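You operate a simulated robot arm through the tools that you are given. There is no shell and no other tool. Be economical: measure what you need, move in short steps, check, and stop when the job is done.

You are at the controls of a simulated two-armed robot. One attempt, no reset.

JOB
Fetch the jar from the left end of the table and set it in the white small pail there. Put the card on the steel table top away on the front of the seed bench. Turn the dial knob of the row 8 meter to 5. Open the left door of the tall black cabinet, put the red wrench on the top shelf of the tall black cabinet and shut the door again. Shut the tools drawer. Fetch the green brush from the upper left shelf of the right test stand and set it on top of the fine filter there. Turn the black knob to 5. Fetch the clear cup from the wooden bench top and set it on the yellow disc there. Open the brushes drawer, take the grey wheel from the wooden bench top and put it in the inside of the brushes drawer, then shut the drawer. Take the green wrench and put it in the small carton. The order is free. Set down upright: card, green brush, clear cup, green wrench.

The check looks at the end state, three seconds after you hand in, the way a careful person would. Anything else that was tipped, shoved, dropped, spilled or broken makes it a failure.

ROBOT AND FRAMES
Two 7-joint arms with two-finger parallel grippers on one trunk, on a base that drives. Base frame: it is fixed to the floor where the robot stands at the start and does not move with it; the origin is under the middle of the robot, x ahead of it, y to its left, z up; the surface under the hand at the start is at about z = 880. Readings come in mm, rad, newtons and seconds.
The left shoulder is at the start at [30, 119, 1060], the right one opposite. With the tool pointing down near the work surface each hand reaches from about 280 to 680 mm from the robot's upright axis, wherever it stands, measured 20 degrees to its own side. Places, roughly: black knob [900, 0, 1000]; brushes drawer [3000, 600, 800]; card [500, 500, 1000]; clear cup [2500, -1500, 1000]; dial knob of the row 8 meter [3200, 1200, 1000]; fine filter [-500, 3750, 750]; front of the seed bench (164x25 cm) [2940, 2640, 860]; green brush [-250, 3750, 750]; green wrench [2500, -1500, 1000]; grey wheel (4x4x3 cm) [2600, -1600, 900]; inside of the brushes drawer [3100, 600, 700]; jar [500, 250, 1000]; left door of the tall black cabinet [900, 3700, 900]; red wrench (20x5x7 cm) [3100, 1000, 900]; small carton [2500, -1750, 1000]; small pail (20x20x18 cm) [500, 300, 1000]; tools drawer [2800, 1300, 800]; top shelf of the tall black cabinet [1100, 4000, 1400]; yellow disc [1750, -1500, 750]. Payload 3.43 kg a hand.
Tool frame (each hand has its own): the origin (TCP) lies between the finger pads and is the grasp point; the fingertips stand 30 mm ahead of it; z points along the fingers, y is the line along which they close. Largest opening 94 mm; finger width 28, thickness 10; the body of the gripper, 50 by 96 mm, starts 55 mm behind the TCP.
Orientation is that of the tool frame in the base frame, as a unit quaternion [w, x, y, z]. With the fingers straight down and closing along the base's y, the tool's x points along the base's -x, its y along +y and its z along -z.

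CONTROLS
- The arms move only by the tool drive_tool. It takes "left_series", "right_series" or both (then of equal length, played together; a hand with none holds still); each is a list of rows, each an object (a shift or turn left out is 0, a gripper value left out holds the last) with "xyz": the shift along the tool's x, y, z in mm, a list of three; "turn": the turn, a rotation vector about the tool's x, y, z in rad, a list of three; "grip": the finger opening in mm, from 0 to 94. In form: [{"xyz": [dx, dy, dz], "turn": [ax, ay, az], "grip": grip}, ...]. A call has 1 to 20 rows; each row shifts and turns the commanded pose from where the row before left it, along the tool's axes as they then stand. Each row takes 0.2 s and may step no farther than 50 mm and 0.15 rad from the row before; otherwise, or with a gripper value out of range, the whole call is refused. Where a pose cannot be reached the arm comes as near as it can. A force on the tool above 40 N (or 10 N above the force at the start of the call, whichever is more), or a blocked arm, ends the call early, and 0.2 s more pass. Each finger travels about 72 mm/s and halts on what it meets, pressing with about 40 N; the grip force reading is that of the motor and also rises with nothing between the fingers. The clock runs only during rows and for 0.2 s after the last one: add rows that do not move to give the fingers time. The reply holds the time, the measured pose of the TCP, the force on the tool along the base axes, the opening and the grip force, in the units named above and with some noise, with the torque about the TCP (base axes, N m) and any sound that the robot's microphone picked up.
- Cameras (640 x 400 px; columns grow to the right, rows downward): "scene" is now at [41.6, 17.3, 1762.5]; the picture's right is [0.24, -0.97, 0.00], its down [-0.78, -0.19, -0.60] and it looks along [0.58, 0.14, -0.80] (base axes); focal length 280 px, centre (320, 200). "left" rides on the left gripper at [76, -14, -102] in its tool frame; the picture's right is [0.18, 0.98, 0.00], its down [-0.75, 0.14, -0.64] and it looks along [-0.63, 0.12, 0.77] (tool axes); focal length 243 px, centre (320, 200). "right" rides on the right gripper at [76, 14, -103] in its tool frame; the picture's right is [-0.18, 0.98, 0.00], its down [-0.75, -0.14, -0.64] and it looks along [-0.63, -0.12, 0.77] (tool axes); focal length 243 px, centre (320, 200). There is no depth. A picture from a camera that has moved, and an enlarged one, comes with that camera's place and axes in the base frame and with its lens.
- snapshot(camera): a new picture of that camera. The clock stands still meanwhile.
- slide_trunk(by): slides the trunk up (or, below 0, down) by that many mm; the arms and the scene camera ride with it, the base frame stays. It gives what a move gives, with no picture.
- base_move(legs): drives the robot by 1 to 6 legs, each [ahead, turn to the left] in mm and rad, along the robot's own axes; the way and the turn of a leg run together, so that a leg with both is an arc; at most 1500 mm and 3.142 rad a leg. The arms and the cameras ride along, it lands a little off, and it stops where it bumps. It gives what a move gives.
- aim_head(pan, tilt): turns the head with the scene camera to pan (to the left, within 2.496 rad either way) and tilt (down, from -0.506 to 1.204), counted from straight ahead of the robot. It gives what a move gives.
- enlarge(camera, box): a new picture of the part [left, top, right, bottom] of that camera's present view, enlarged. The clock stands still meanwhile.
- job_done(): hands the job in; it is judged then, once.

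Go step by step. Nothing tells you exact positions but the pictures and the camera data: compare them with the known pose of the tool, close in by small moves and look again before you grip or let go. The budget is 535 turns and 336 pictures, counting those below and the enlarged ones. Unless the task says otherwise, let go and move clear before handing in.

The tools are called after "Emit:" as a command line: name --argument value ..., lists and objects as JSON in quotes. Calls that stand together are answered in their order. drive_tool: Moves the arms, as the interface text tells. Its arguments: {"type":"object","properties":{"left_series":{"type":"array","items":{"type":"object","properties":{"xyz":{"type":"array","items":{"type":"number"}},"turn":{"type":"array","items":{"type":"number"}},"grip":{"type":"number"}}}},"right_series":{"type":"array","items":{"type":"object","properties":{"xyz":{"type":"array","items":{"type":"number"}},"turn":{"type":"array","items":{"type":"number"}},"grip":{"type":"number"}}}}},"required":[]} The other tools are called the same way: slide_trunk (by) slides the trunk up or down; base_move (legs) drives the base; aim_head (pan, tilt) turns the head that bears the scene camera; snapshot (camera) takes a picture; enlarge (camera, box) takes an enlarged picture of a part of a camera's view; job_done () hands the job in.

At the start:

```text
time: 0.0
left_eef_pos: [356.6, 237.6, 1339.3]
left_tool_rot: [0.001, 0.002, 1.0, -0.001]
left_force: [1.1, 0.5, 0.6]
left_ft_torque: [-0.04, 0.0, 0.01]
left_width: 93.9
left_finger_force: 0.0
right_eef_pos: [358.5, -58.7, 1292.5]
right_tool_rot: [0.0, 0.003, 1.0, 0.0]
right_force: [0.1, -0.1, 0.2]
right_ft_torque: [0.03, -0.02, 0.0]
right_width: 94.0
right_finger_force: 0.0
trunk travel left (down, up): [-325.0, 85.0]
robot x, y, heading: [-3.1, 1.2, 0.001]
head pan, tilt: [0.244, 0.927]
```

scene: 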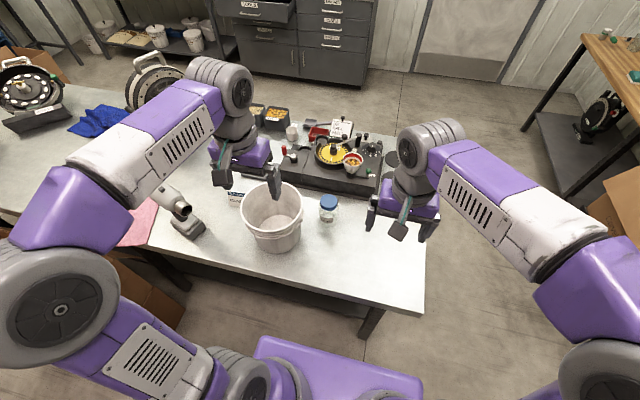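
right: 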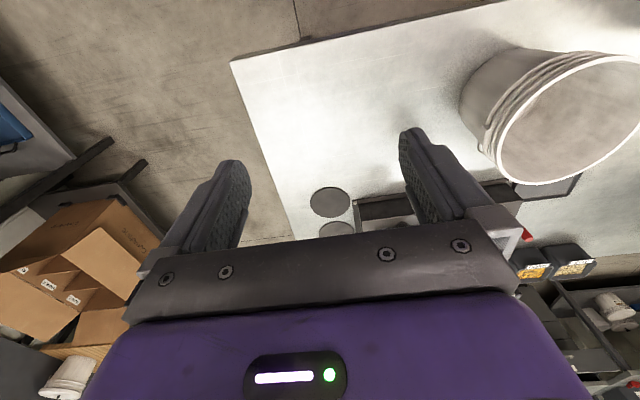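
left: 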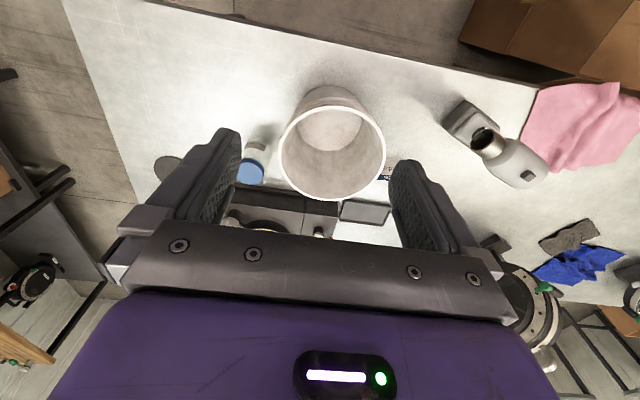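

The jar with the blue lid stands right of the white pail on the steel table, and a card seems to be partly hidden behind the pail. I zoom in for detail first.

Emit:
enlarge --camera "scene" --box '[200, 90, 440, 240]'

Emit:
enlarge --camera "left" --box '[150, 80, 450, 260]'

```text
2.67 times, centred on (320, 165) of scene
camera zoom: at [41.6, 17.3, 1762.5], right [0.24, -0.97, 0.0], down [-0.78, -0.19, -0.6], along [0.58, 0.14, -0.8], focal length 746 px, centre (320, 293)
```

zoom: 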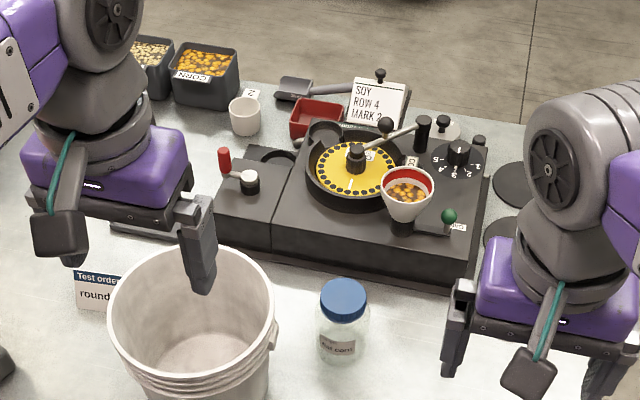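

```text
2.13 times, centred on (300, 170) of left
camera zoom: at [281.2, 224.2, 1442.9], right [-0.18, 0.98, 0.0], down [0.75, 0.14, 0.64], along [0.63, 0.12, -0.77], focal length 518 px, centre (363, 264)
```

zoom: 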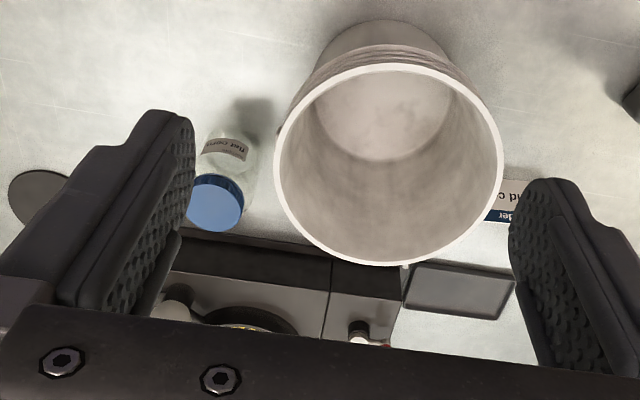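

The jar is near (605,124) with its lid top at about z 980, and the black knob is on the tester behind it. I move the left hand above the jar and look again.

Emit:
drive_tool --left_series '[{"xyz": [-31, -14.2, 22], "grip": 94}, {"xyz": [-31, -14.2, 22]}, {"xyz": [-31, -14.2, 22]}, {"xyz": [-31, -14.2, 22]}, {"xyz": [-31, -14.2, 22]}, {"xyz": [-31, -14.2, 22]}, {"xyz": [-31, -14.2, 22]}, {"xyz": [-31, -14.2, 22]}, {}]'

Emit:
snapshot --camera "left"

Emit:
snapshot --camera "scene"

```text
time: 2.0
left_eef_pos: [602.5, 123.4, 1166.4]
left_tool_rot: [0.0, 0.001, 1.0, 0.0]
left_force: [0.1, 1.0, -1.0]
left_ft_torque: [-0.02, -0.03, 0.0]
left_width: 94.1
left_finger_force: 0.1
right_eef_pos: [356.7, -57.8, 1292.6]
right_tool_rot: [0.0, 0.001, 1.0, 0.0]
right_force: [0.2, -0.1, 0.1]
right_ft_torque: [-0.03, -0.03, -0.01]
right_width: 94.0
right_finger_force: 0.0
trunk travel left (down, up): [-325.0, 85.0]
robot x, y, heading: [-1.7, 2.0, -0.003]
head pan, tilt: [0.244, 0.927]
```

```text
330 pictures are left
camera left: at [527.2, 109.6, 1269.6], right [-0.18, 0.98, 0.0], down [0.75, 0.14, 0.64], along [0.63, 0.12, -0.77], focal length 243 px, centre (320, 200)
```

left: 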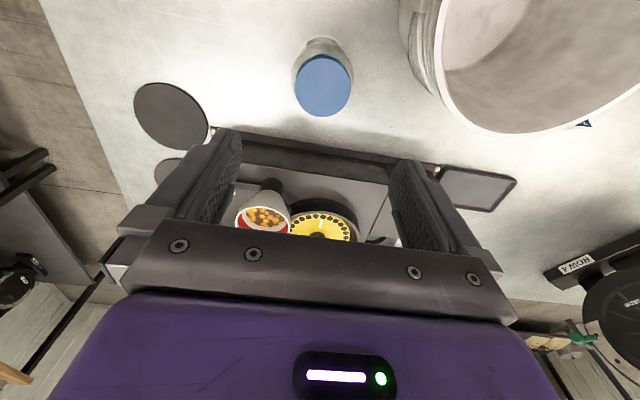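

```text
329 pictures are left
camera scene: at [40.2, 17.8, 1762.6], right [0.24, -0.97, 0.0], down [-0.78, -0.19, -0.6], along [0.58, 0.14, -0.8], focal length 280 px, centre (320, 200)
```

scene: 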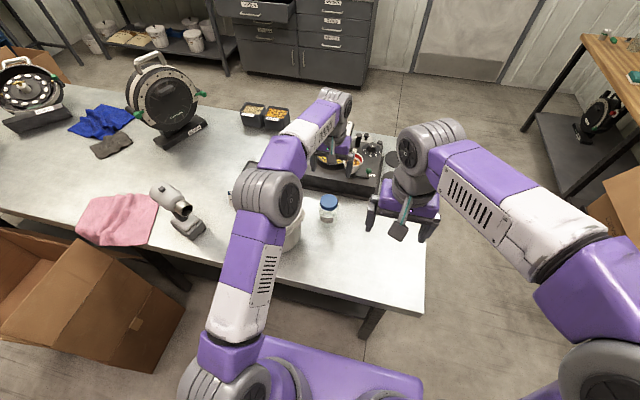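

The lid centre is at about (602,127). I descend over it with the fingers either side.

Emit:
drive_tool --left_series '[{"xyz": [0, 3.5, 40]}, {"xyz": [0, 0, 40]}, {"xyz": [0, 0, 40]}, {"xyz": [0, 0, 40]}, {"xyz": [0, 0, 30]}, {"xyz": [0, 0, 20]}, {}]'

Emit:
snapshot --camera "left"

```text
time: 3.6
left_eef_pos: [605.1, 127.6, 951.9]
left_tool_rot: [0.001, 0.002, 1.0, 0.0]
left_force: [-0.5, 0.2, 0.3]
left_ft_torque: [-0.01, 0.04, 0.03]
left_width: 94.1
left_finger_force: 0.0
right_eef_pos: [357.0, -58.0, 1292.3]
right_tool_rot: [0.0, 0.002, 1.0, 0.0]
right_force: [-0.4, -0.2, -0.7]
right_ft_torque: [-0.01, -0.03, -0.02]
right_width: 94.0
right_finger_force: 0.1
trunk travel left (down, up): [-325.0, 85.0]
robot x, y, heading: [-0.7, -3.3, -0.0]
head pan, tilt: [0.244, 0.927]
```

```text
328 pictures are left
camera left: at [529.3, 113.7, 1055.5], right [-0.18, 0.98, 0.0], down [0.75, 0.14, 0.64], along [0.63, 0.12, -0.77], focal length 243 px, centre (320, 200)
```

left: 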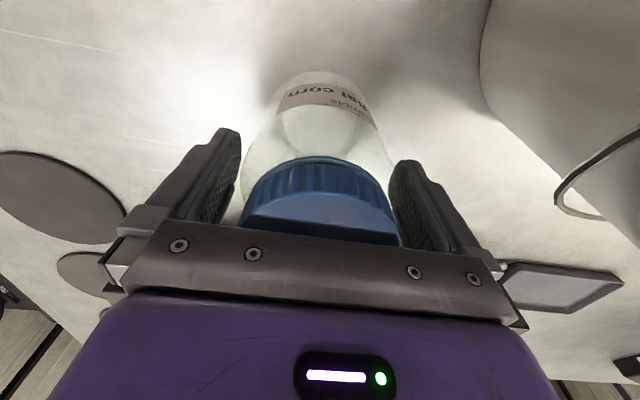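

Jar sits between the fingers. I close and lift a little.

Emit:
drive_tool --left_series '[{"grip": 55}, {"grip": 50}, {"grip": 50}, {"grip": 50}]'

Emit:
drive_tool --left_series '[{"xyz": [0, 0, -20]}, {"xyz": [0, 0, -40]}, {"xyz": [0, 0, -50]}, {"xyz": [0, 0, -50]}, {"xyz": [0, 0, -40]}, {}]'

Emit:
snapshot --camera "left"

Emit:
snapshot --camera "scene"

```text
time: 4.6
left_eef_pos: [604.7, 129.0, 952.2]
left_tool_rot: [0.0, 0.002, 1.0, 0.0]
left_force: [0.1, 0.3, -0.4]
left_ft_torque: [-0.01, -0.02, -0.01]
left_width: 73.9
left_finger_force: 40.0
right_eef_pos: [358.7, -59.4, 1292.0]
right_tool_rot: [0.0, 0.001, 1.0, 0.0]
right_force: [-0.5, 0.3, -0.6]
right_ft_torque: [0.02, 0.0, 0.0]
right_width: 94.0
right_finger_force: 0.1
trunk travel left (down, up): [-325.0, 85.0]
robot x, y, heading: [-2.3, -3.9, -0.005]
head pan, tilt: [0.244, 0.927]
```

```text
time: 6.0
left_eef_pos: [607.0, 125.0, 1153.0]
left_tool_rot: [0.0, 0.002, 1.0, 0.0]
left_force: [-0.7, 0.6, -0.8]
left_ft_torque: [0.01, -0.02, 0.0]
left_width: 73.7
left_finger_force: 40.3
right_eef_pos: [359.1, -59.7, 1292.2]
right_tool_rot: [0.0, 0.002, 1.0, 0.0]
right_force: [0.2, -0.5, -0.2]
right_ft_torque: [0.01, -0.02, 0.0]
right_width: 94.0
right_finger_force: 0.0
trunk travel left (down, up): [-325.0, 85.0]
robot x, y, heading: [-1.8, 1.2, 0.001]
head pan, tilt: [0.244, 0.927]
```

```text
327 pictures are left
camera left: at [531.2, 111.4, 1256.7], right [-0.18, 0.98, 0.0], down [0.75, 0.14, 0.64], along [0.63, 0.12, -0.77], focal length 243 px, centre (320, 200)
```

left: 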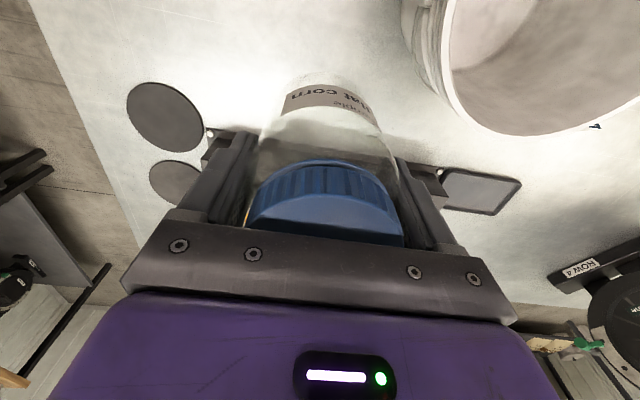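

```text
326 pictures are left
camera scene: at [42.2, 17.4, 1762.5], right [0.24, -0.97, 0.0], down [-0.78, -0.19, -0.6], along [0.58, 0.14, -0.8], focal length 280 px, centre (320, 200)
```

scene: 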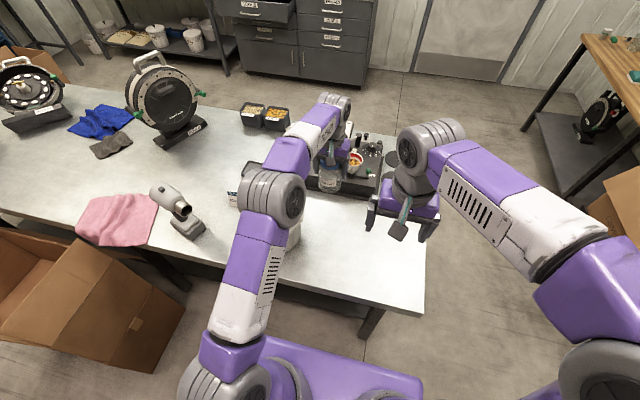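

Jar held. I carry it above the pail, centred near (487,281).

Emit:
drive_tool --left_series '[{"xyz": [0, 0, -40]}, {"xyz": [23.6, 31, 0]}, {"xyz": [23.6, 31, 0]}, {"xyz": [23.6, 31, 0]}, {"xyz": [23.6, 31, 0]}, {"xyz": [23.6, 31, 0]}, {}]'

Emit:
snapshot --camera "left"

Emit:
snapshot --camera "right"

Emit:
snapshot --camera "scene"

```text
time: 7.6
left_eef_pos: [486.2, 284.8, 1191.0]
left_tool_rot: [0.0, 0.003, 1.0, 0.0]
left_force: [-0.4, -0.3, -1.4]
left_ft_torque: [0.02, 0.0, -0.02]
left_width: 73.6
left_finger_force: 39.7
right_eef_pos: [359.9, -58.8, 1292.1]
right_tool_rot: [0.0, 0.002, 1.0, 0.001]
right_force: [-0.1, 0.1, 0.3]
right_ft_torque: [0.0, -0.02, 0.0]
right_width: 94.2
right_finger_force: 0.2
trunk travel left (down, up): [-325.0, 85.0]
robot x, y, heading: [-0.6, -0.6, 0.005]
head pan, tilt: [0.244, 0.927]
```

```text
325 pictures are left
camera left: at [409.8, 269.6, 1295.2], right [-0.18, 0.98, 0.0], down [0.75, 0.14, 0.64], along [0.63, 0.12, -0.77], focal length 243 px, centre (320, 200)
```

left: 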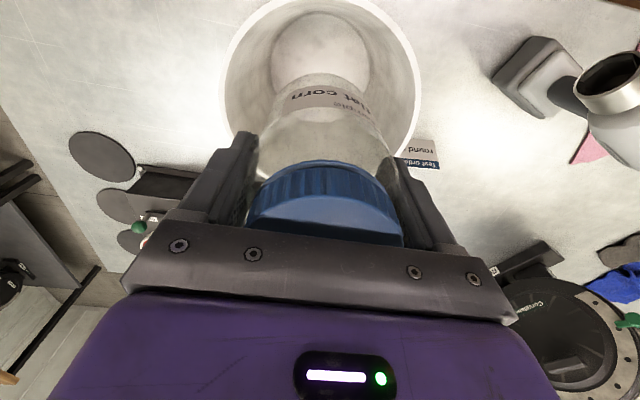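

```text
324 pictures are left
camera right: at [282.8, -45.7, 1394.5], right [0.19, 0.98, 0.0], down [0.75, -0.14, 0.64], along [0.63, -0.12, -0.77], focal length 243 px, centre (320, 200)
```

right: 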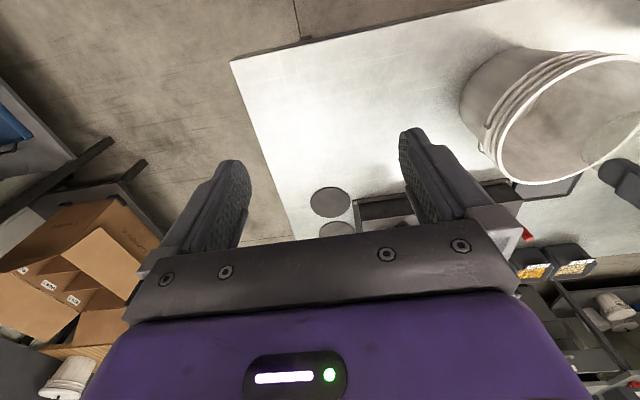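

```text
323 pictures are left
camera scene: at [42.5, 16.5, 1762.5], right [0.24, -0.97, 0.0], down [-0.78, -0.19, -0.6], along [0.58, 0.15, -0.8], focal length 280 px, centre (320, 200)
```

scene: 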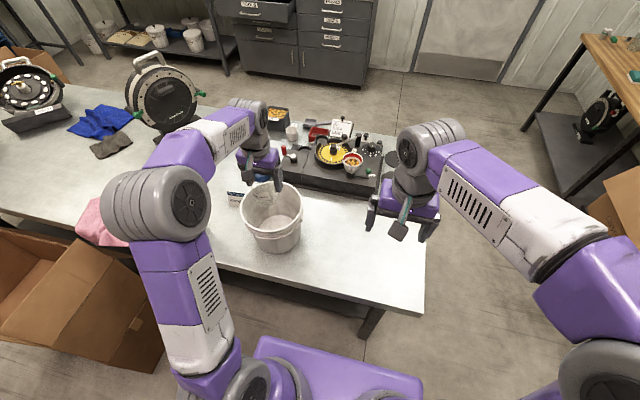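

Pail centre comes out at about (496,285). I shift slightly forward so the wrist camera clears the rim, then lower the jar in.

Emit:
drive_tool --left_series '[{"xyz": [-24, 0, 0]}, {"xyz": [0, 0, 40]}, {"xyz": [0, 0, 40]}, {"xyz": [0, 0, 40]}, {"xyz": [0, 0, 40]}, {"xyz": [0, 0, 40]}, {}]'

Emit:
snapshot --camera "left"

Emit:
enlarge --camera "scene" --box '[200, 130, 360, 260]'

```text
time: 9.2
left_eef_pos: [510.0, 281.6, 991.5]
left_tool_rot: [0.0, 0.002, 1.0, 0.001]
left_force: [-0.3, -0.5, -0.1]
left_ft_torque: [-0.02, -0.02, 0.02]
left_width: 73.3
left_finger_force: 40.1
right_eef_pos: [358.8, -58.9, 1292.3]
right_tool_rot: [0.001, 0.001, 1.0, 0.001]
right_force: [-0.2, -0.6, -0.3]
right_ft_torque: [-0.03, -0.03, 0.01]
right_width: 94.0
right_finger_force: 0.1
trunk travel left (down, up): [-325.0, 85.0]
robot x, y, heading: [-1.8, -1.6, 0.004]
head pan, tilt: [0.244, 0.927]
```

```text
322 pictures are left
camera left: at [435.0, 267.4, 1095.5], right [-0.18, 0.98, 0.0], down [0.75, 0.14, 0.64], along [0.63, 0.12, -0.77], focal length 243 px, centre (320, 200)
```

left: 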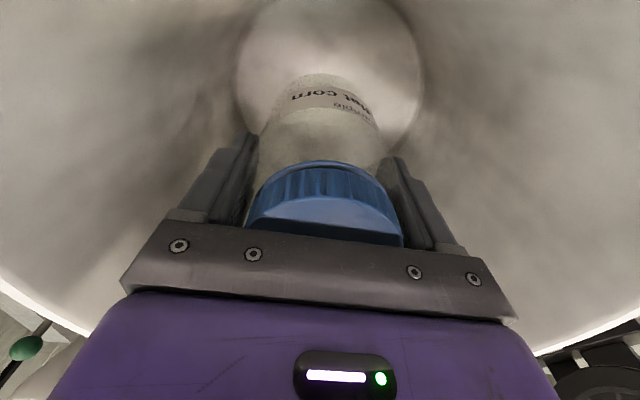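

```text
3.08 times, centred on (280, 195) of scene
camera zoom: at [40.9, 17.2, 1762.6], right [0.24, -0.97, 0.0], down [-0.78, -0.19, -0.6], along [0.58, 0.15, -0.8], focal length 860 px, centre (443, 215)
```

zoom: 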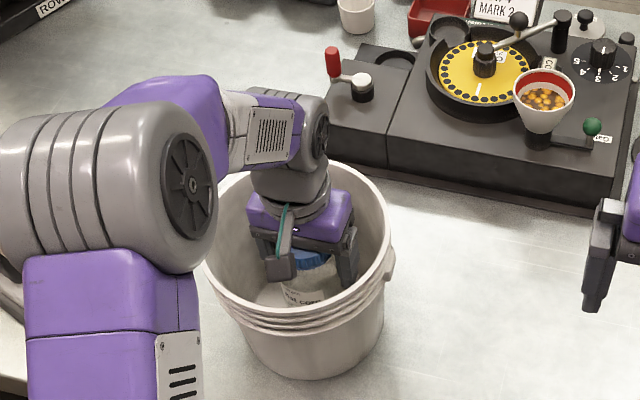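

Jar is well inside. I lower gently until contact.

Emit:
drive_tool --left_series '[{"xyz": [0, 0, 15]}, {"xyz": [0, 0, 8]}, {"xyz": [0, 0, 5]}, {"xyz": [0, 0, 3]}, {}]'

```text
time: 10.4
left_eef_pos: [511.7, 284.2, 961.4]
left_tool_rot: [0.0, 0.002, 1.0, 0.001]
left_force: [0.1, -0.3, -1.4]
left_ft_torque: [0.0, -0.01, -0.01]
left_width: 73.5
left_finger_force: 39.6
right_eef_pos: [358.6, -58.3, 1291.7]
right_tool_rot: [0.0, 0.002, 1.0, 0.0]
right_force: [-0.9, -0.3, 0.0]
right_ft_torque: [-0.01, -0.02, 0.02]
right_width: 94.0
right_finger_force: 0.2
trunk travel left (down, up): [-325.0, 85.0]
robot x, y, heading: [1.4, -1.7, -0.001]
head pan, tilt: [0.244, 0.927]
```

Emit:
drive_tool --left_series '[{"xyz": [0, 0, 3]}, {"xyz": [0, 0, 2]}, {}]'

```text
time: 11.2
left_eef_pos: [510.3, 282.5, 956.7]
left_tool_rot: [0.0, 0.002, 1.0, 0.0]
left_force: [0.5, 0.2, 4.6]
left_ft_torque: [0.11, -0.06, 0.05]
left_width: 73.5
left_finger_force: 39.9
right_eef_pos: [358.3, -59.2, 1292.9]
right_tool_rot: [0.0, 0.002, 1.0, 0.0]
right_force: [0.6, 0.7, 0.0]
right_ft_torque: [-0.02, 0.0, 0.01]
right_width: 93.8
right_finger_force: 0.0
trunk travel left (down, up): [-325.0, 85.0]
robot x, y, heading: [-1.4, -2.6, -0.001]
head pan, tilt: [0.244, 0.927]
```

Contact felt. I release and lift straight up.

Emit:
drive_tool --left_series '[{"grip": 80}, {"grip": 88}, {"grip": 88}, {"xyz": [0, 0, -20]}, {"xyz": [0, 0, -40]}, {"xyz": [0, 0, -50]}, {"xyz": [0, 0, -50]}, {"xyz": [0, 0, -50]}, {"xyz": [0, 0, -50]}, {"xyz": [0, 0, -50]}, {"xyz": [0, 0, -20]}]'

Emit:
snapshot --camera "left"

Emit:
snapshot --camera "scene"

```text
time: 13.6
left_eef_pos: [510.1, 282.7, 1286.7]
left_tool_rot: [-0.002, 0.002, 1.0, -0.001]
left_force: [-0.6, -0.1, -0.3]
left_ft_torque: [-0.01, 0.01, -0.01]
left_width: 88.0
left_finger_force: 0.1
right_eef_pos: [358.0, -58.1, 1292.8]
right_tool_rot: [0.0, 0.002, 1.0, 0.001]
right_force: [0.2, 1.1, 0.3]
right_ft_torque: [0.0, 0.0, 0.0]
right_width: 93.9
right_finger_force: 0.0
trunk travel left (down, up): [-325.0, 85.0]
robot x, y, heading: [-0.3, 0.0, -0.005]
head pan, tilt: [0.244, 0.927]
```

```text
320 pictures are left
camera left: at [435.3, 267.9, 1390.6], right [-0.18, 0.98, 0.0], down [0.75, 0.14, 0.64], along [0.63, 0.12, -0.77], focal length 243 px, centre (320, 200)
```

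left: 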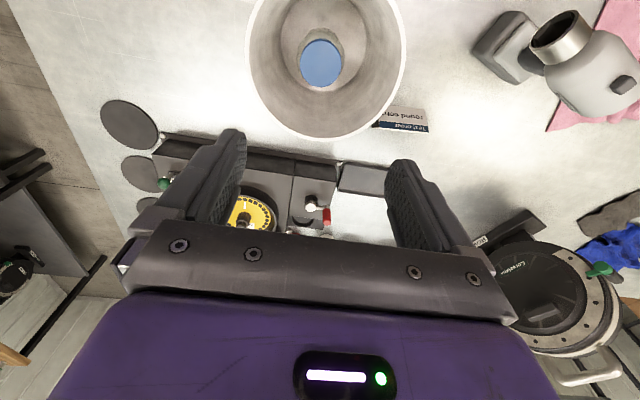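

```text
319 pictures are left
camera scene: at [41.8, 17.3, 1762.5], right [0.24, -0.97, 0.0], down [-0.78, -0.19, -0.6], along [0.58, 0.14, -0.8], focal length 280 px, centre (320, 200)
```

scene: 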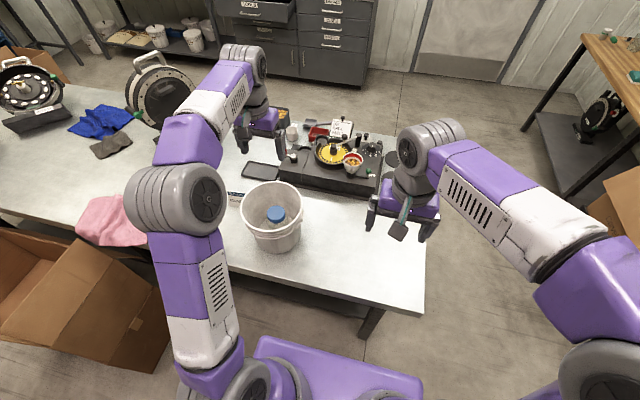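

The jar stands upright in the pail. Next I look closely at the knob and at the card.

Emit:
enlarge --camera "left" --box '[340, 60, 480, 150]'

Emit:
enlarge --camera "scene" --box '[320, 110, 410, 190]'

Emit:
enlarge --camera "scene" --box '[210, 150, 270, 220]'

```text
4.44 times, centred on (410, 105) of left
camera zoom: at [435.3, 267.9, 1390.6], right [-0.18, 0.98, 0.0], down [0.75, 0.14, 0.64], along [0.63, 0.12, -0.77], focal length 1078 px, centre (-80, 622)
```

zoom: 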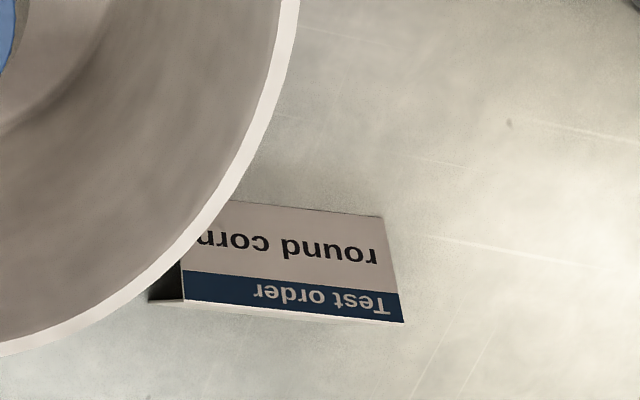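

```text
5.00 times, centred on (365, 150) of scene
camera zoom: at [41.8, 17.3, 1762.5], right [0.24, -0.97, 0.0], down [-0.78, -0.19, -0.6], along [0.58, 0.14, -0.8], focal length 1398 px, centre (95, 450)
```

zoom: 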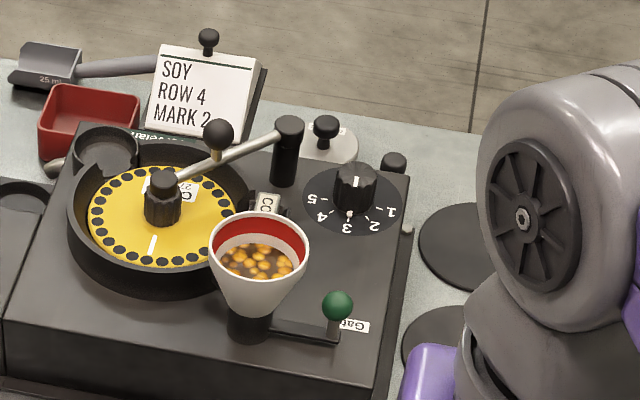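

```text
5.71 times, centred on (240, 185) of scene
camera zoom: at [41.8, 17.3, 1762.5], right [0.24, -0.97, 0.0], down [-0.78, -0.19, -0.6], along [0.58, 0.14, -0.8], focal length 1598 px, centre (777, 286)
```

zoom: 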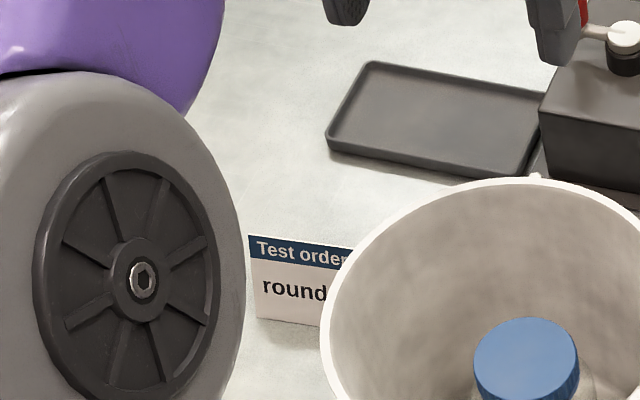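

The tester's black knob (scale 1–5) sits near (925,15), beyond reach from here; the card is a tent card at about (600,470). I drive round to the right end of the table to face the knob.

Emit:
base_move --legs '[[0, -1.571], [580, 0], [0, 1.571], [770, 0], [0, 1.571]]'

Emit:
aim_head --pan 0.0 --tilt 0.9

Emit:
snapshot --camera "scene"

Emit:
snapshot --camera "right"

```text
time: 32.1
left_eef_pos: [506.5, -60.0, 1286.7]
left_tool_rot: [0.0, -0.702, 0.712, 0.0]
left_force: [-0.1, -0.2, 1.0]
left_ft_torque: [-0.02, -0.01, 0.0]
left_width: 88.1
left_finger_force: 0.1
right_eef_pos: [846.3, -216.1, 1293.5]
right_tool_rot: [0.0, -0.702, 0.712, 0.0]
right_force: [-0.5, -0.5, 0.0]
right_ft_torque: [0.01, -0.01, 0.0]
right_width: 94.0
right_finger_force: 0.1
trunk travel left (down, up): [-325.0, 85.0]
robot x, y, heading: [784.9, -571.9, 1.559]
head pan, tilt: [0.244, 0.927]
```

```text
time: 32.9
left_eef_pos: [505.7, -59.9, 1285.7]
left_tool_rot: [0.0, -0.702, 0.712, 0.0]
left_force: [0.0, 0.6, 0.0]
left_ft_torque: [0.01, 0.0, 0.01]
left_width: 87.8
left_finger_force: 0.0
right_eef_pos: [845.9, -214.7, 1292.4]
right_tool_rot: [0.0, -0.703, 0.711, 0.0]
right_force: [-0.1, 0.9, 0.0]
right_ft_torque: [0.0, 0.0, 0.01]
right_width: 93.9
right_finger_force: 0.0
trunk travel left (down, up): [-325.0, 85.0]
robot x, y, heading: [781.8, -576.5, 1.566]
head pan, tilt: [0.0, 0.901]
```

```text
315 pictures are left
camera scene: at [783.7, -528.5, 1764.5], right [1.0, -0.01, 0.0], down [-0.01, -0.78, -0.62], along [0.01, 0.62, -0.78], focal length 280 px, centre (320, 200)
```

scene: 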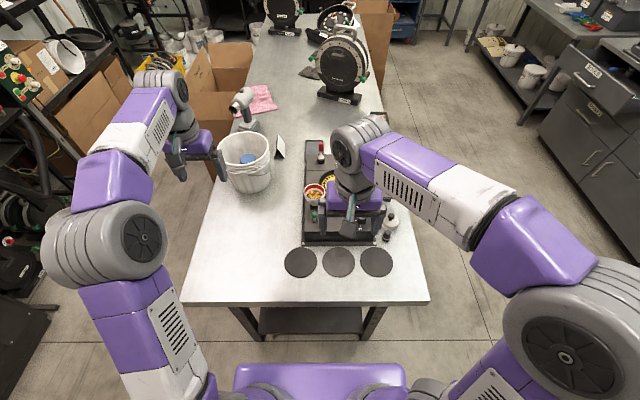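

```text
314 pictures are left
camera right: at [830.1, -292.1, 1394.7], right [-0.98, 0.2, 0.0], down [0.15, 0.75, 0.64], along [0.13, 0.63, -0.77], focal length 243 px, centre (320, 200)
```

right: 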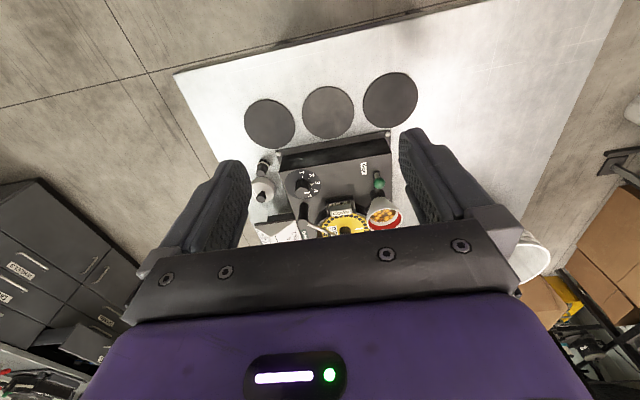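

I see the knob near (933,20). I zoom in to read its pointer.

Emit:
enlarge --camera "right" --box '[270, 160, 350, 210]'

```text
8.00 times, centred on (310, 185) of right
camera zoom: at [830.1, -292.1, 1394.7], right [-0.98, 0.2, 0.0], down [0.15, 0.75, 0.64], along [0.13, 0.63, -0.77], focal length 1941 px, centre (400, 320)
```

zoom: 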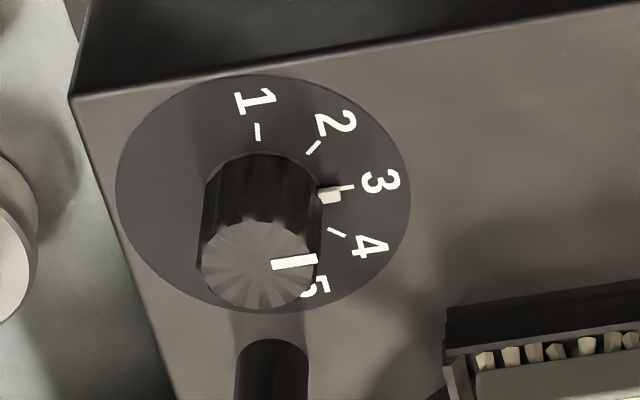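

The pointer stands at 3 and 5 lies about 80° clockwise (seen from above). I bring the right hand above the knob, with the closing line turned to miss the lever post.

Emit:
drive_tool --right_series '[{"xyz": [-33.6, -12.3, 23.1], "grip": 60}, {"xyz": [-33.6, -12.3, 23.1]}, {"xyz": [-33.6, -12.3, 23.1]}, {"xyz": [-33.6, -12.3, 23.1]}, {"xyz": [-33.6, -12.3, 23.1]}, {"xyz": [-33.6, -12.3, 23.1]}, {"xyz": [-33.6, -12.3, 23.1]}, {"turn": [0, 0, -0.12]}, {"turn": [0, 0, -0.12]}, {"turn": [0, 0, -0.11]}, {}]'

Emit:
snapshot --camera "right"

Emit:
snapshot --camera "scene"

```text
time: 35.3
left_eef_pos: [505.3, -59.3, 1286.7]
left_tool_rot: [0.0, -0.702, 0.713, 0.0]
left_force: [0.5, 0.0, -0.1]
left_ft_torque: [-0.02, 0.01, -0.01]
left_width: 88.1
left_finger_force: 0.1
right_eef_pos: [935.3, 17.4, 1130.1]
right_tool_rot: [0.0, 0.817, -0.577, 0.0]
right_force: [-0.1, 0.4, 0.8]
right_ft_torque: [-0.01, 0.02, 0.01]
right_width: 60.0
right_finger_force: 0.2
trunk travel left (down, up): [-325.0, 85.0]
robot x, y, heading: [786.8, -576.3, 1.564]
head pan, tilt: [0.0, 0.901]
```

```text
312 pictures are left
camera right: at [946.6, -59.3, 1233.1], right [-0.99, -0.15, 0.0], down [-0.12, 0.76, 0.64], along [-0.1, 0.63, -0.77], focal length 243 px, centre (320, 200)
```

right: 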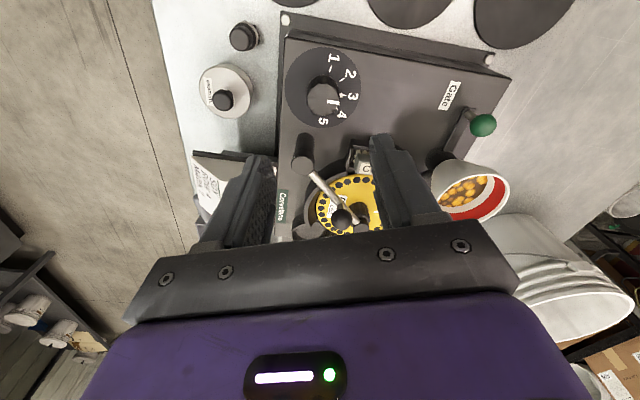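

```text
311 pictures are left
camera scene: at [783.8, -528.6, 1764.5], right [1.0, -0.01, 0.0], down [-0.01, -0.78, -0.62], along [0.01, 0.62, -0.78], focal length 280 px, centre (320, 200)
```

scene: 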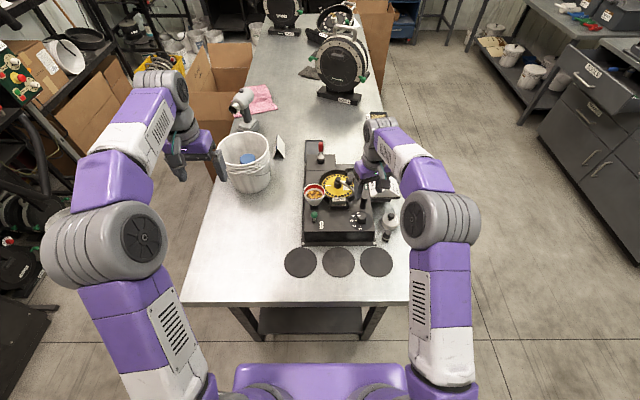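

Emit:
enlarge --camera "right" --box '[270, 40, 370, 180]'

Emit:
enlarge --camera "scene" --box '[300, 130, 420, 250]'

```text
2.86 times, centred on (320, 110) of right
camera zoom: at [946.6, -59.3, 1233.1], right [-0.99, -0.15, 0.0], down [-0.12, 0.76, 0.64], along [-0.1, 0.63, -0.77], focal length 693 px, centre (320, 457)
```

zoom: 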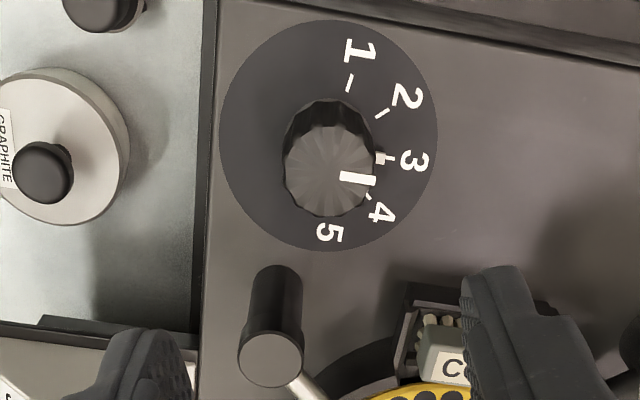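

```text
3.33 times, centred on (360, 190) of scene
camera zoom: at [783.8, -528.6, 1764.5], right [1.0, -0.01, 0.0], down [-0.01, -0.78, -0.62], along [0.01, 0.62, -0.78], focal length 932 px, centre (187, 233)
```

zoom: 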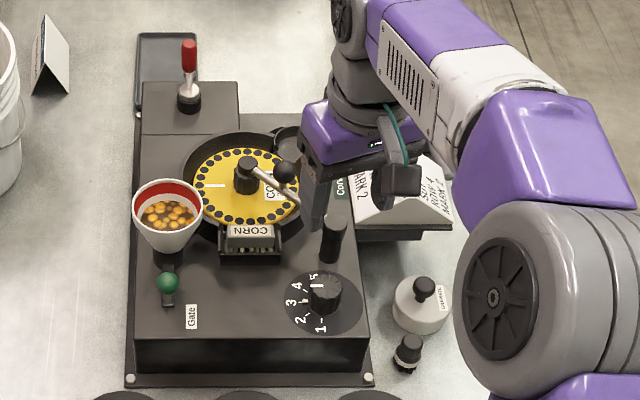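

Knob axis about (932,12), plate z≈959, top ≈ 995. I line up and descend to just above it.

Emit:
drive_tool --right_series '[{"xyz": [3.4, 3.9, 20], "grip": 56}, {"xyz": [0, 0, 40]}, {"xyz": [0, 0, 35]}, {}]'

Emit:
snapshot --camera "right"

Emit:
enlarge --camera "scene" --box '[300, 130, 420, 250]'

```text
time: 36.3
left_eef_pos: [506.5, -60.0, 1286.7]
left_tool_rot: [-0.001, -0.702, 0.712, 0.0]
left_force: [-0.5, -0.1, 0.6]
left_ft_torque: [-0.01, -0.01, 0.0]
left_width: 88.1
left_finger_force: 0.0
right_eef_pos: [930.3, 14.4, 1033.4]
right_tool_rot: [0.0, 0.816, -0.578, 0.0]
right_force: [0.3, -0.1, 0.1]
right_ft_torque: [0.0, 0.02, -0.01]
right_width: 56.0
right_finger_force: 0.2
trunk travel left (down, up): [-325.0, 85.0]
robot x, y, heading: [782.8, -573.4, 1.559]
head pan, tilt: [0.0, 0.901]
```

```text
308 pictures are left
camera right: at [941.6, -62.0, 1137.1], right [-0.99, -0.15, 0.0], down [-0.12, 0.76, 0.64], along [-0.1, 0.63, -0.77], focal length 243 px, centre (320, 200)
```

right: 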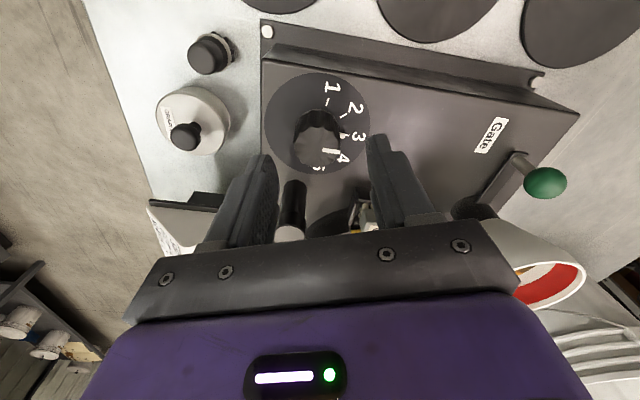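

```text
3.33 times, centred on (360, 190) of scene
camera zoom: at [783.8, -528.7, 1764.5], right [1.0, -0.01, 0.0], down [-0.01, -0.78, -0.62], along [0.01, 0.62, -0.78], focal length 932 px, centre (187, 233)
```

zoom: 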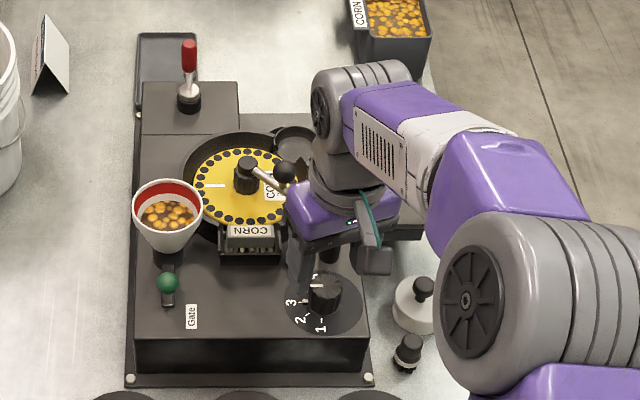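

Knob axis refines to (932,9). Small correction, descend over it and close gently.

Emit:
drive_tool --right_series '[{"xyz": [5, 0, 0]}, {"xyz": [0, 0, 17]}, {"xyz": [0, 0, 16]}, {}]'

Emit:
snapshot --camera "right"

```text
time: 37.3
left_eef_pos: [505.0, -59.5, 1285.7]
left_tool_rot: [0.0, -0.702, 0.712, 0.0]
left_force: [-0.2, -0.7, -0.2]
left_ft_torque: [0.0, -0.01, 0.03]
left_width: 87.9
left_finger_force: 0.1
right_eef_pos: [934.7, 7.8, 999.6]
right_tool_rot: [0.0, 0.815, -0.579, 0.001]
right_force: [0.2, -0.1, -0.4]
right_ft_torque: [0.01, 0.03, 0.0]
right_width: 56.0
right_finger_force: 0.0
trunk travel left (down, up): [-325.0, 85.0]
robot x, y, heading: [784.5, -571.4, 1.563]
head pan, tilt: [0.0, 0.901]
```

```text
306 pictures are left
camera right: at [945.4, -69.1, 1102.5], right [-0.99, -0.15, 0.0], down [-0.12, 0.76, 0.64], along [-0.1, 0.63, -0.77], focal length 243 px, centre (320, 200)
```

right: 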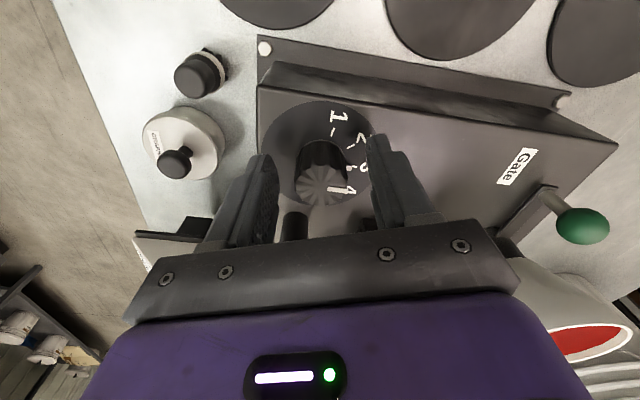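

Emit:
drive_tool --right_series '[{"grip": 36}, {"grip": 24}, {"grip": 24}, {}]'

```text
time: 38.3
left_eef_pos: [505.8, -59.8, 1286.0]
left_tool_rot: [0.0, -0.702, 0.712, 0.001]
left_force: [-0.2, -0.4, -0.4]
left_ft_torque: [0.04, 0.03, -0.01]
left_width: 88.3
left_finger_force: 0.1
right_eef_pos: [934.8, 8.7, 1000.5]
right_tool_rot: [0.0, 0.815, -0.579, -0.001]
right_force: [4.8, 1.0, 0.0]
right_ft_torque: [0.14, -0.36, -0.04]
right_width: 32.1
right_finger_force: 44.6
trunk travel left (down, up): [-325.0, 85.0]
robot x, y, heading: [782.1, -574.3, 1.563]
head pan, tilt: [0.0, 0.901]
```

Gripped (32 mm). I turn clockwise 80° in steps.

Emit:
drive_tool --right_series '[{"turn": [0, 0, 0.14]}, {"turn": [0, 0, 0.14]}, {"turn": [0, 0, 0.14]}, {"turn": [0, 0, 0.14]}, {"turn": [0, 0, 0.14]}, {"turn": [0, 0, 0.14]}, {"turn": [0, 0, 0.14]}, {"turn": [0, 0, 0.14]}, {"turn": [0, 0, 0.14]}, {"turn": [0, 0, 0.136]}, {}]'

Emit:
snapshot --camera "right"

Emit:
enlarge --camera "scene" --box '[320, 180, 400, 240]'

```text
time: 40.0
left_eef_pos: [505.6, -57.8, 1285.6]
left_tool_rot: [-0.001, -0.703, 0.712, -0.001]
left_force: [0.5, -0.3, 0.4]
left_ft_torque: [0.0, 0.0, 0.03]
left_width: 87.9
left_finger_force: 0.0
right_eef_pos: [925.4, 10.1, 1001.0]
right_tool_rot: [-0.007, -0.432, 0.902, 0.003]
right_force: [-8.3, 8.4, -8.9]
right_ft_torque: [0.49, -0.83, 0.15]
right_width: 32.3
right_finger_force: 44.9
trunk travel left (down, up): [-325.0, 85.0]
robot x, y, heading: [782.9, -574.9, 1.562]
head pan, tilt: [0.0, 0.901]
stopped in row 8 (right hand): the force on the tool passed its limit at 41 N (the readings are from after the stop); the commanded pose is now the measured one
```

```text
305 pictures are left
camera right: at [867.3, -40.7, 1103.6], right [-0.65, 0.76, 0.01], down [0.59, 0.5, 0.63], along [0.48, 0.42, -0.77], focal length 243 px, centre (320, 200)
```

right: 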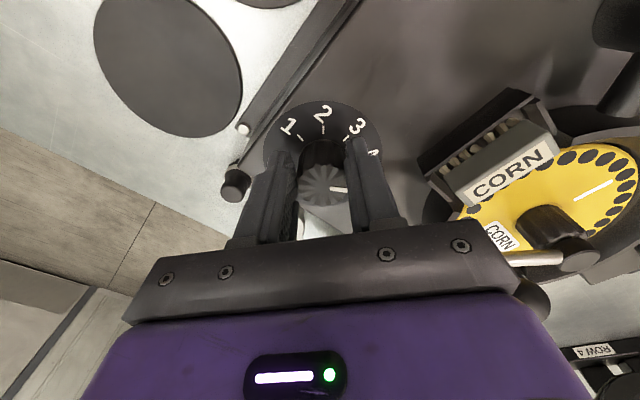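

```text
6.67 times, centred on (360, 210) of scene
camera zoom: at [784.2, -526.1, 1764.6], right [1.0, -0.01, 0.0], down [-0.01, -0.78, -0.62], along [0.0, 0.62, -0.78], focal length 1864 px, centre (53, 133)
```

zoom: 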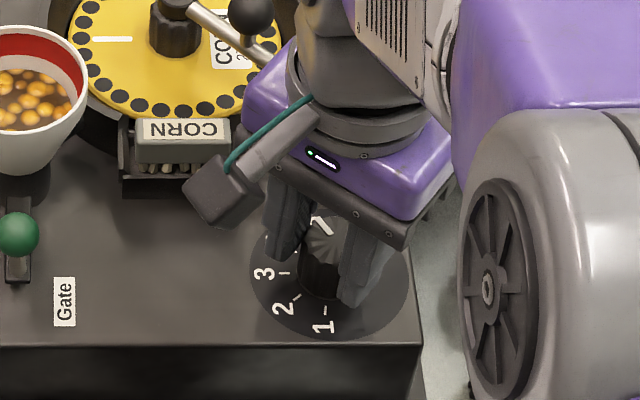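

The grip was about 9 mm off axis in the finger-width direction, so the force built up at roughly 58°. I release, recentre on the estimated axis (932,18) and look.

Emit:
drive_tool --right_series '[{"grip": 46}, {"grip": 50}, {"xyz": [-5, 0, 0]}, {"xyz": [-5, 0, 0]}, {}]'

Emit:
snapshot --camera "right"

Emit:
enlarge --camera "scene" --box '[320, 180, 400, 240]'

```text
time: 41.2
left_eef_pos: [505.2, -60.9, 1285.0]
left_tool_rot: [0.0, -0.702, 0.712, -0.001]
left_force: [-0.4, -0.1, 0.4]
left_ft_torque: [-0.03, 0.02, -0.04]
left_width: 88.3
left_finger_force: 0.0
right_eef_pos: [931.9, 16.5, 1001.5]
right_tool_rot: [-0.004, -0.43, 0.903, 0.001]
right_force: [-0.7, 0.5, 0.2]
right_ft_torque: [-0.01, 0.02, 0.0]
right_width: 49.8
right_finger_force: 0.0
trunk travel left (down, up): [-325.0, 85.0]
robot x, y, heading: [782.0, -573.4, 1.56]
head pan, tilt: [0.0, 0.901]
```

```text
303 pictures are left
camera right: at [874.6, -34.9, 1104.9], right [-0.65, 0.76, 0.01], down [0.59, 0.5, 0.64], along [0.48, 0.41, -0.77], focal length 243 px, centre (320, 200)
```

right: 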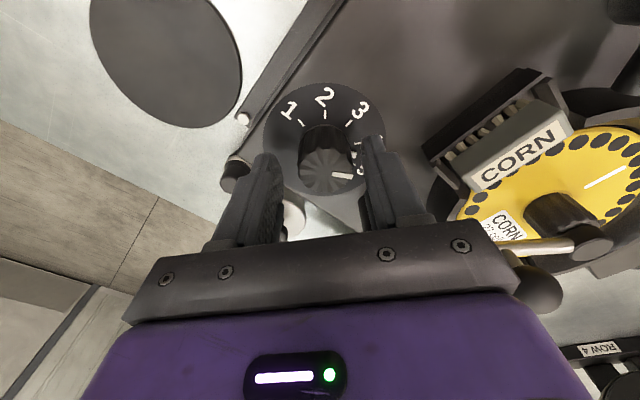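

```text
6.67 times, centred on (360, 210) of scene
camera zoom: at [783.4, -528.6, 1764.5], right [1.0, -0.01, 0.0], down [-0.01, -0.78, -0.62], along [0.01, 0.62, -0.78], focal length 1864 px, centre (53, 133)
```

zoom: 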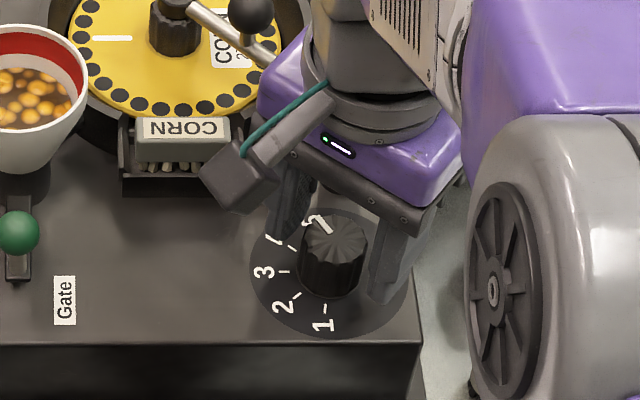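

Knob reads about 128° on the dial where 5 is at ~97°, so ~31° remain. I turn the open hand back, regrip, and turn the rest.

Emit:
drive_tool --right_series '[{"xyz": [0, 2, 0], "turn": [0, 0, -0.14]}, {"turn": [0, 0, -0.14]}, {"turn": [0, 0, -0.14]}, {"turn": [0, 0, -0.1]}, {"grip": 36}, {"grip": 24}, {}, {}]'

Emit:
drive_tool --right_series '[{"turn": [0, 0, 0.11]}, {"turn": [0, 0, 0.11]}, {"turn": [0, 0, 0.11]}, {"turn": [0, 0, 0.11]}, {"turn": [0, 0, 0.1]}, {}]'

Emit:
enlarge --camera "scene" --box '[320, 180, 400, 240]'

```text
time: 43.0
left_eef_pos: [506.1, -59.6, 1287.1]
left_tool_rot: [0.0, -0.702, 0.712, 0.0]
left_force: [-0.6, -0.4, 0.2]
left_ft_torque: [-0.01, 0.02, 0.07]
left_width: 88.1
left_finger_force: 0.0
right_eef_pos: [932.3, 17.8, 1001.7]
right_tool_rot: [-0.004, -0.648, 0.762, 0.002]
right_force: [0.1, 0.0, -0.4]
right_ft_torque: [-0.12, -0.46, 0.0]
right_width: 32.5
right_finger_force: 45.2
trunk travel left (down, up): [-325.0, 85.0]
robot x, y, heading: [782.2, -570.6, 1.563]
head pan, tilt: [0.0, 0.901]
```

```text
time: 44.4
left_eef_pos: [506.0, -60.3, 1285.9]
left_tool_rot: [0.0, -0.702, 0.712, 0.0]
left_force: [-0.3, 0.0, 0.6]
left_ft_torque: [0.01, 0.0, -0.01]
left_width: 88.1
left_finger_force: 0.0
right_eef_pos: [932.2, 19.6, 1001.7]
right_tool_rot: [-0.005, -0.421, 0.907, 0.002]
right_force: [-0.8, 2.3, -1.0]
right_ft_torque: [-0.09, -0.17, 0.93]
right_width: 32.4
right_finger_force: 44.8
trunk travel left (down, up): [-325.0, 85.0]
robot x, y, heading: [783.7, -571.5, 1.555]
head pan, tilt: [0.0, 0.901]
```

```text
6.67 times, centred on (360, 210) of scene
camera zoom: at [783.4, -528.1, 1764.5], right [1.0, -0.01, 0.0], down [-0.01, -0.78, -0.62], along [0.01, 0.62, -0.78], focal length 1864 px, centre (53, 133)
```

zoom: 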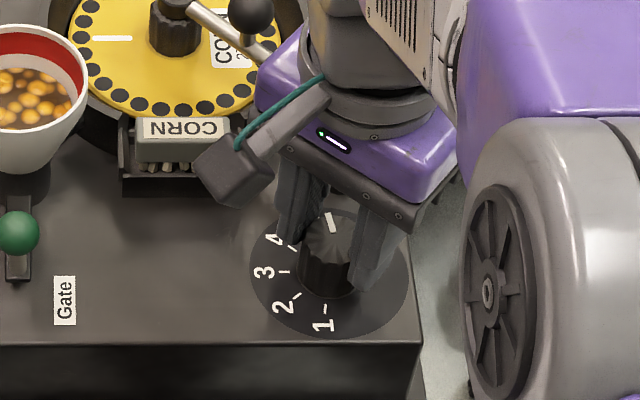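

Pointer now points to about 98°. I release, rise and check.

Emit:
drive_tool --right_series '[{"grip": 42}, {"grip": 46}, {"xyz": [0, 0, -20]}, {"xyz": [0, 0, -40]}, {"xyz": [0, 0, -50]}, {"xyz": [20, 0, -50]}, {"xyz": [50, 0, 0]}, {"xyz": [50, 0, 0]}, {}]'

Emit:
enlarge --camera "scene" --box '[300, 160, 400, 240]'

Emit:
snapshot --camera "right"

```text
refused: row 6 steps farther than a row can; nothing moved
```

```text
5.00 times, centred on (350, 200) of scene
camera zoom: at [783.4, -528.1, 1764.5], right [1.0, -0.01, 0.0], down [-0.01, -0.78, -0.62], along [0.01, 0.62, -0.78], focal length 1398 px, centre (170, 200)
```

zoom: 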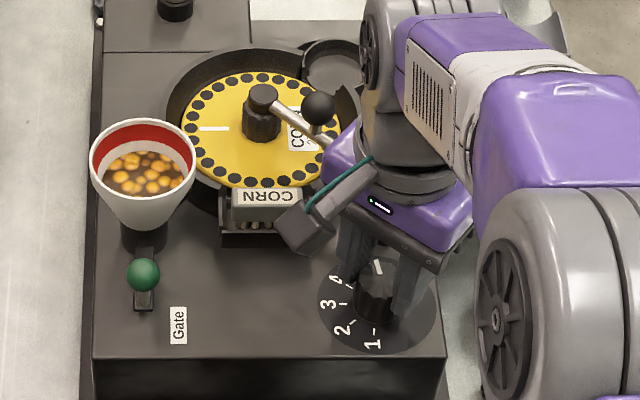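

```text
299 pictures are left
camera right: at [872.3, -30.9, 1104.8], right [-0.63, 0.77, 0.01], down [0.6, 0.49, 0.64], along [0.49, 0.4, -0.77], focal length 243 px, centre (320, 200)
```

right: 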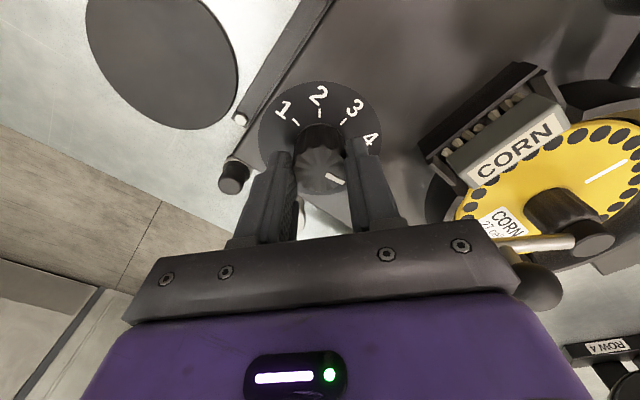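

Emit:
drive_tool --right_series '[{"grip": 42}, {"grip": 46}, {"xyz": [0, 0, -20]}, {"xyz": [0, 0, -40]}, {"xyz": [0, 0, -50]}, {"xyz": [0, 0, -50]}, {"xyz": [50, 0, 0]}, {"xyz": [50, 0, 0]}, {}]'

Emit:
snapshot --camera "right"

```text
time: 46.4
left_eef_pos: [506.0, -59.1, 1285.9]
left_tool_rot: [-0.001, -0.702, 0.712, 0.0]
left_force: [-0.6, -0.2, 0.6]
left_ft_torque: [-0.04, 0.01, 0.06]
left_width: 88.0
left_finger_force: 0.1
right_eef_pos: [869.0, -60.8, 1160.3]
right_tool_rot: [-0.005, -0.421, 0.907, 0.002]
right_force: [-0.1, 0.1, -0.2]
right_ft_torque: [-0.01, 0.02, 0.0]
right_width: 45.8
right_finger_force: 0.0
trunk travel left (down, up): [-325.0, 85.0]
robot x, y, heading: [780.8, -572.2, 1.56]
head pan, tilt: [0.0, 0.901]
```

```text
298 pictures are left
camera right: at [809.4, -110.5, 1263.1], right [-0.63, 0.77, 0.0], down [0.6, 0.49, 0.64], along [0.49, 0.4, -0.77], focal length 243 px, centre (320, 200)
```

right: 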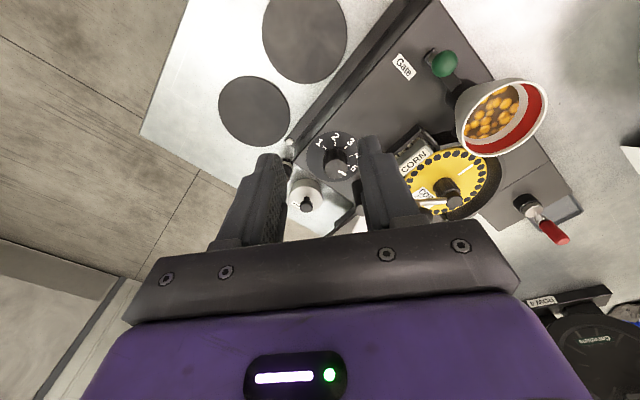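

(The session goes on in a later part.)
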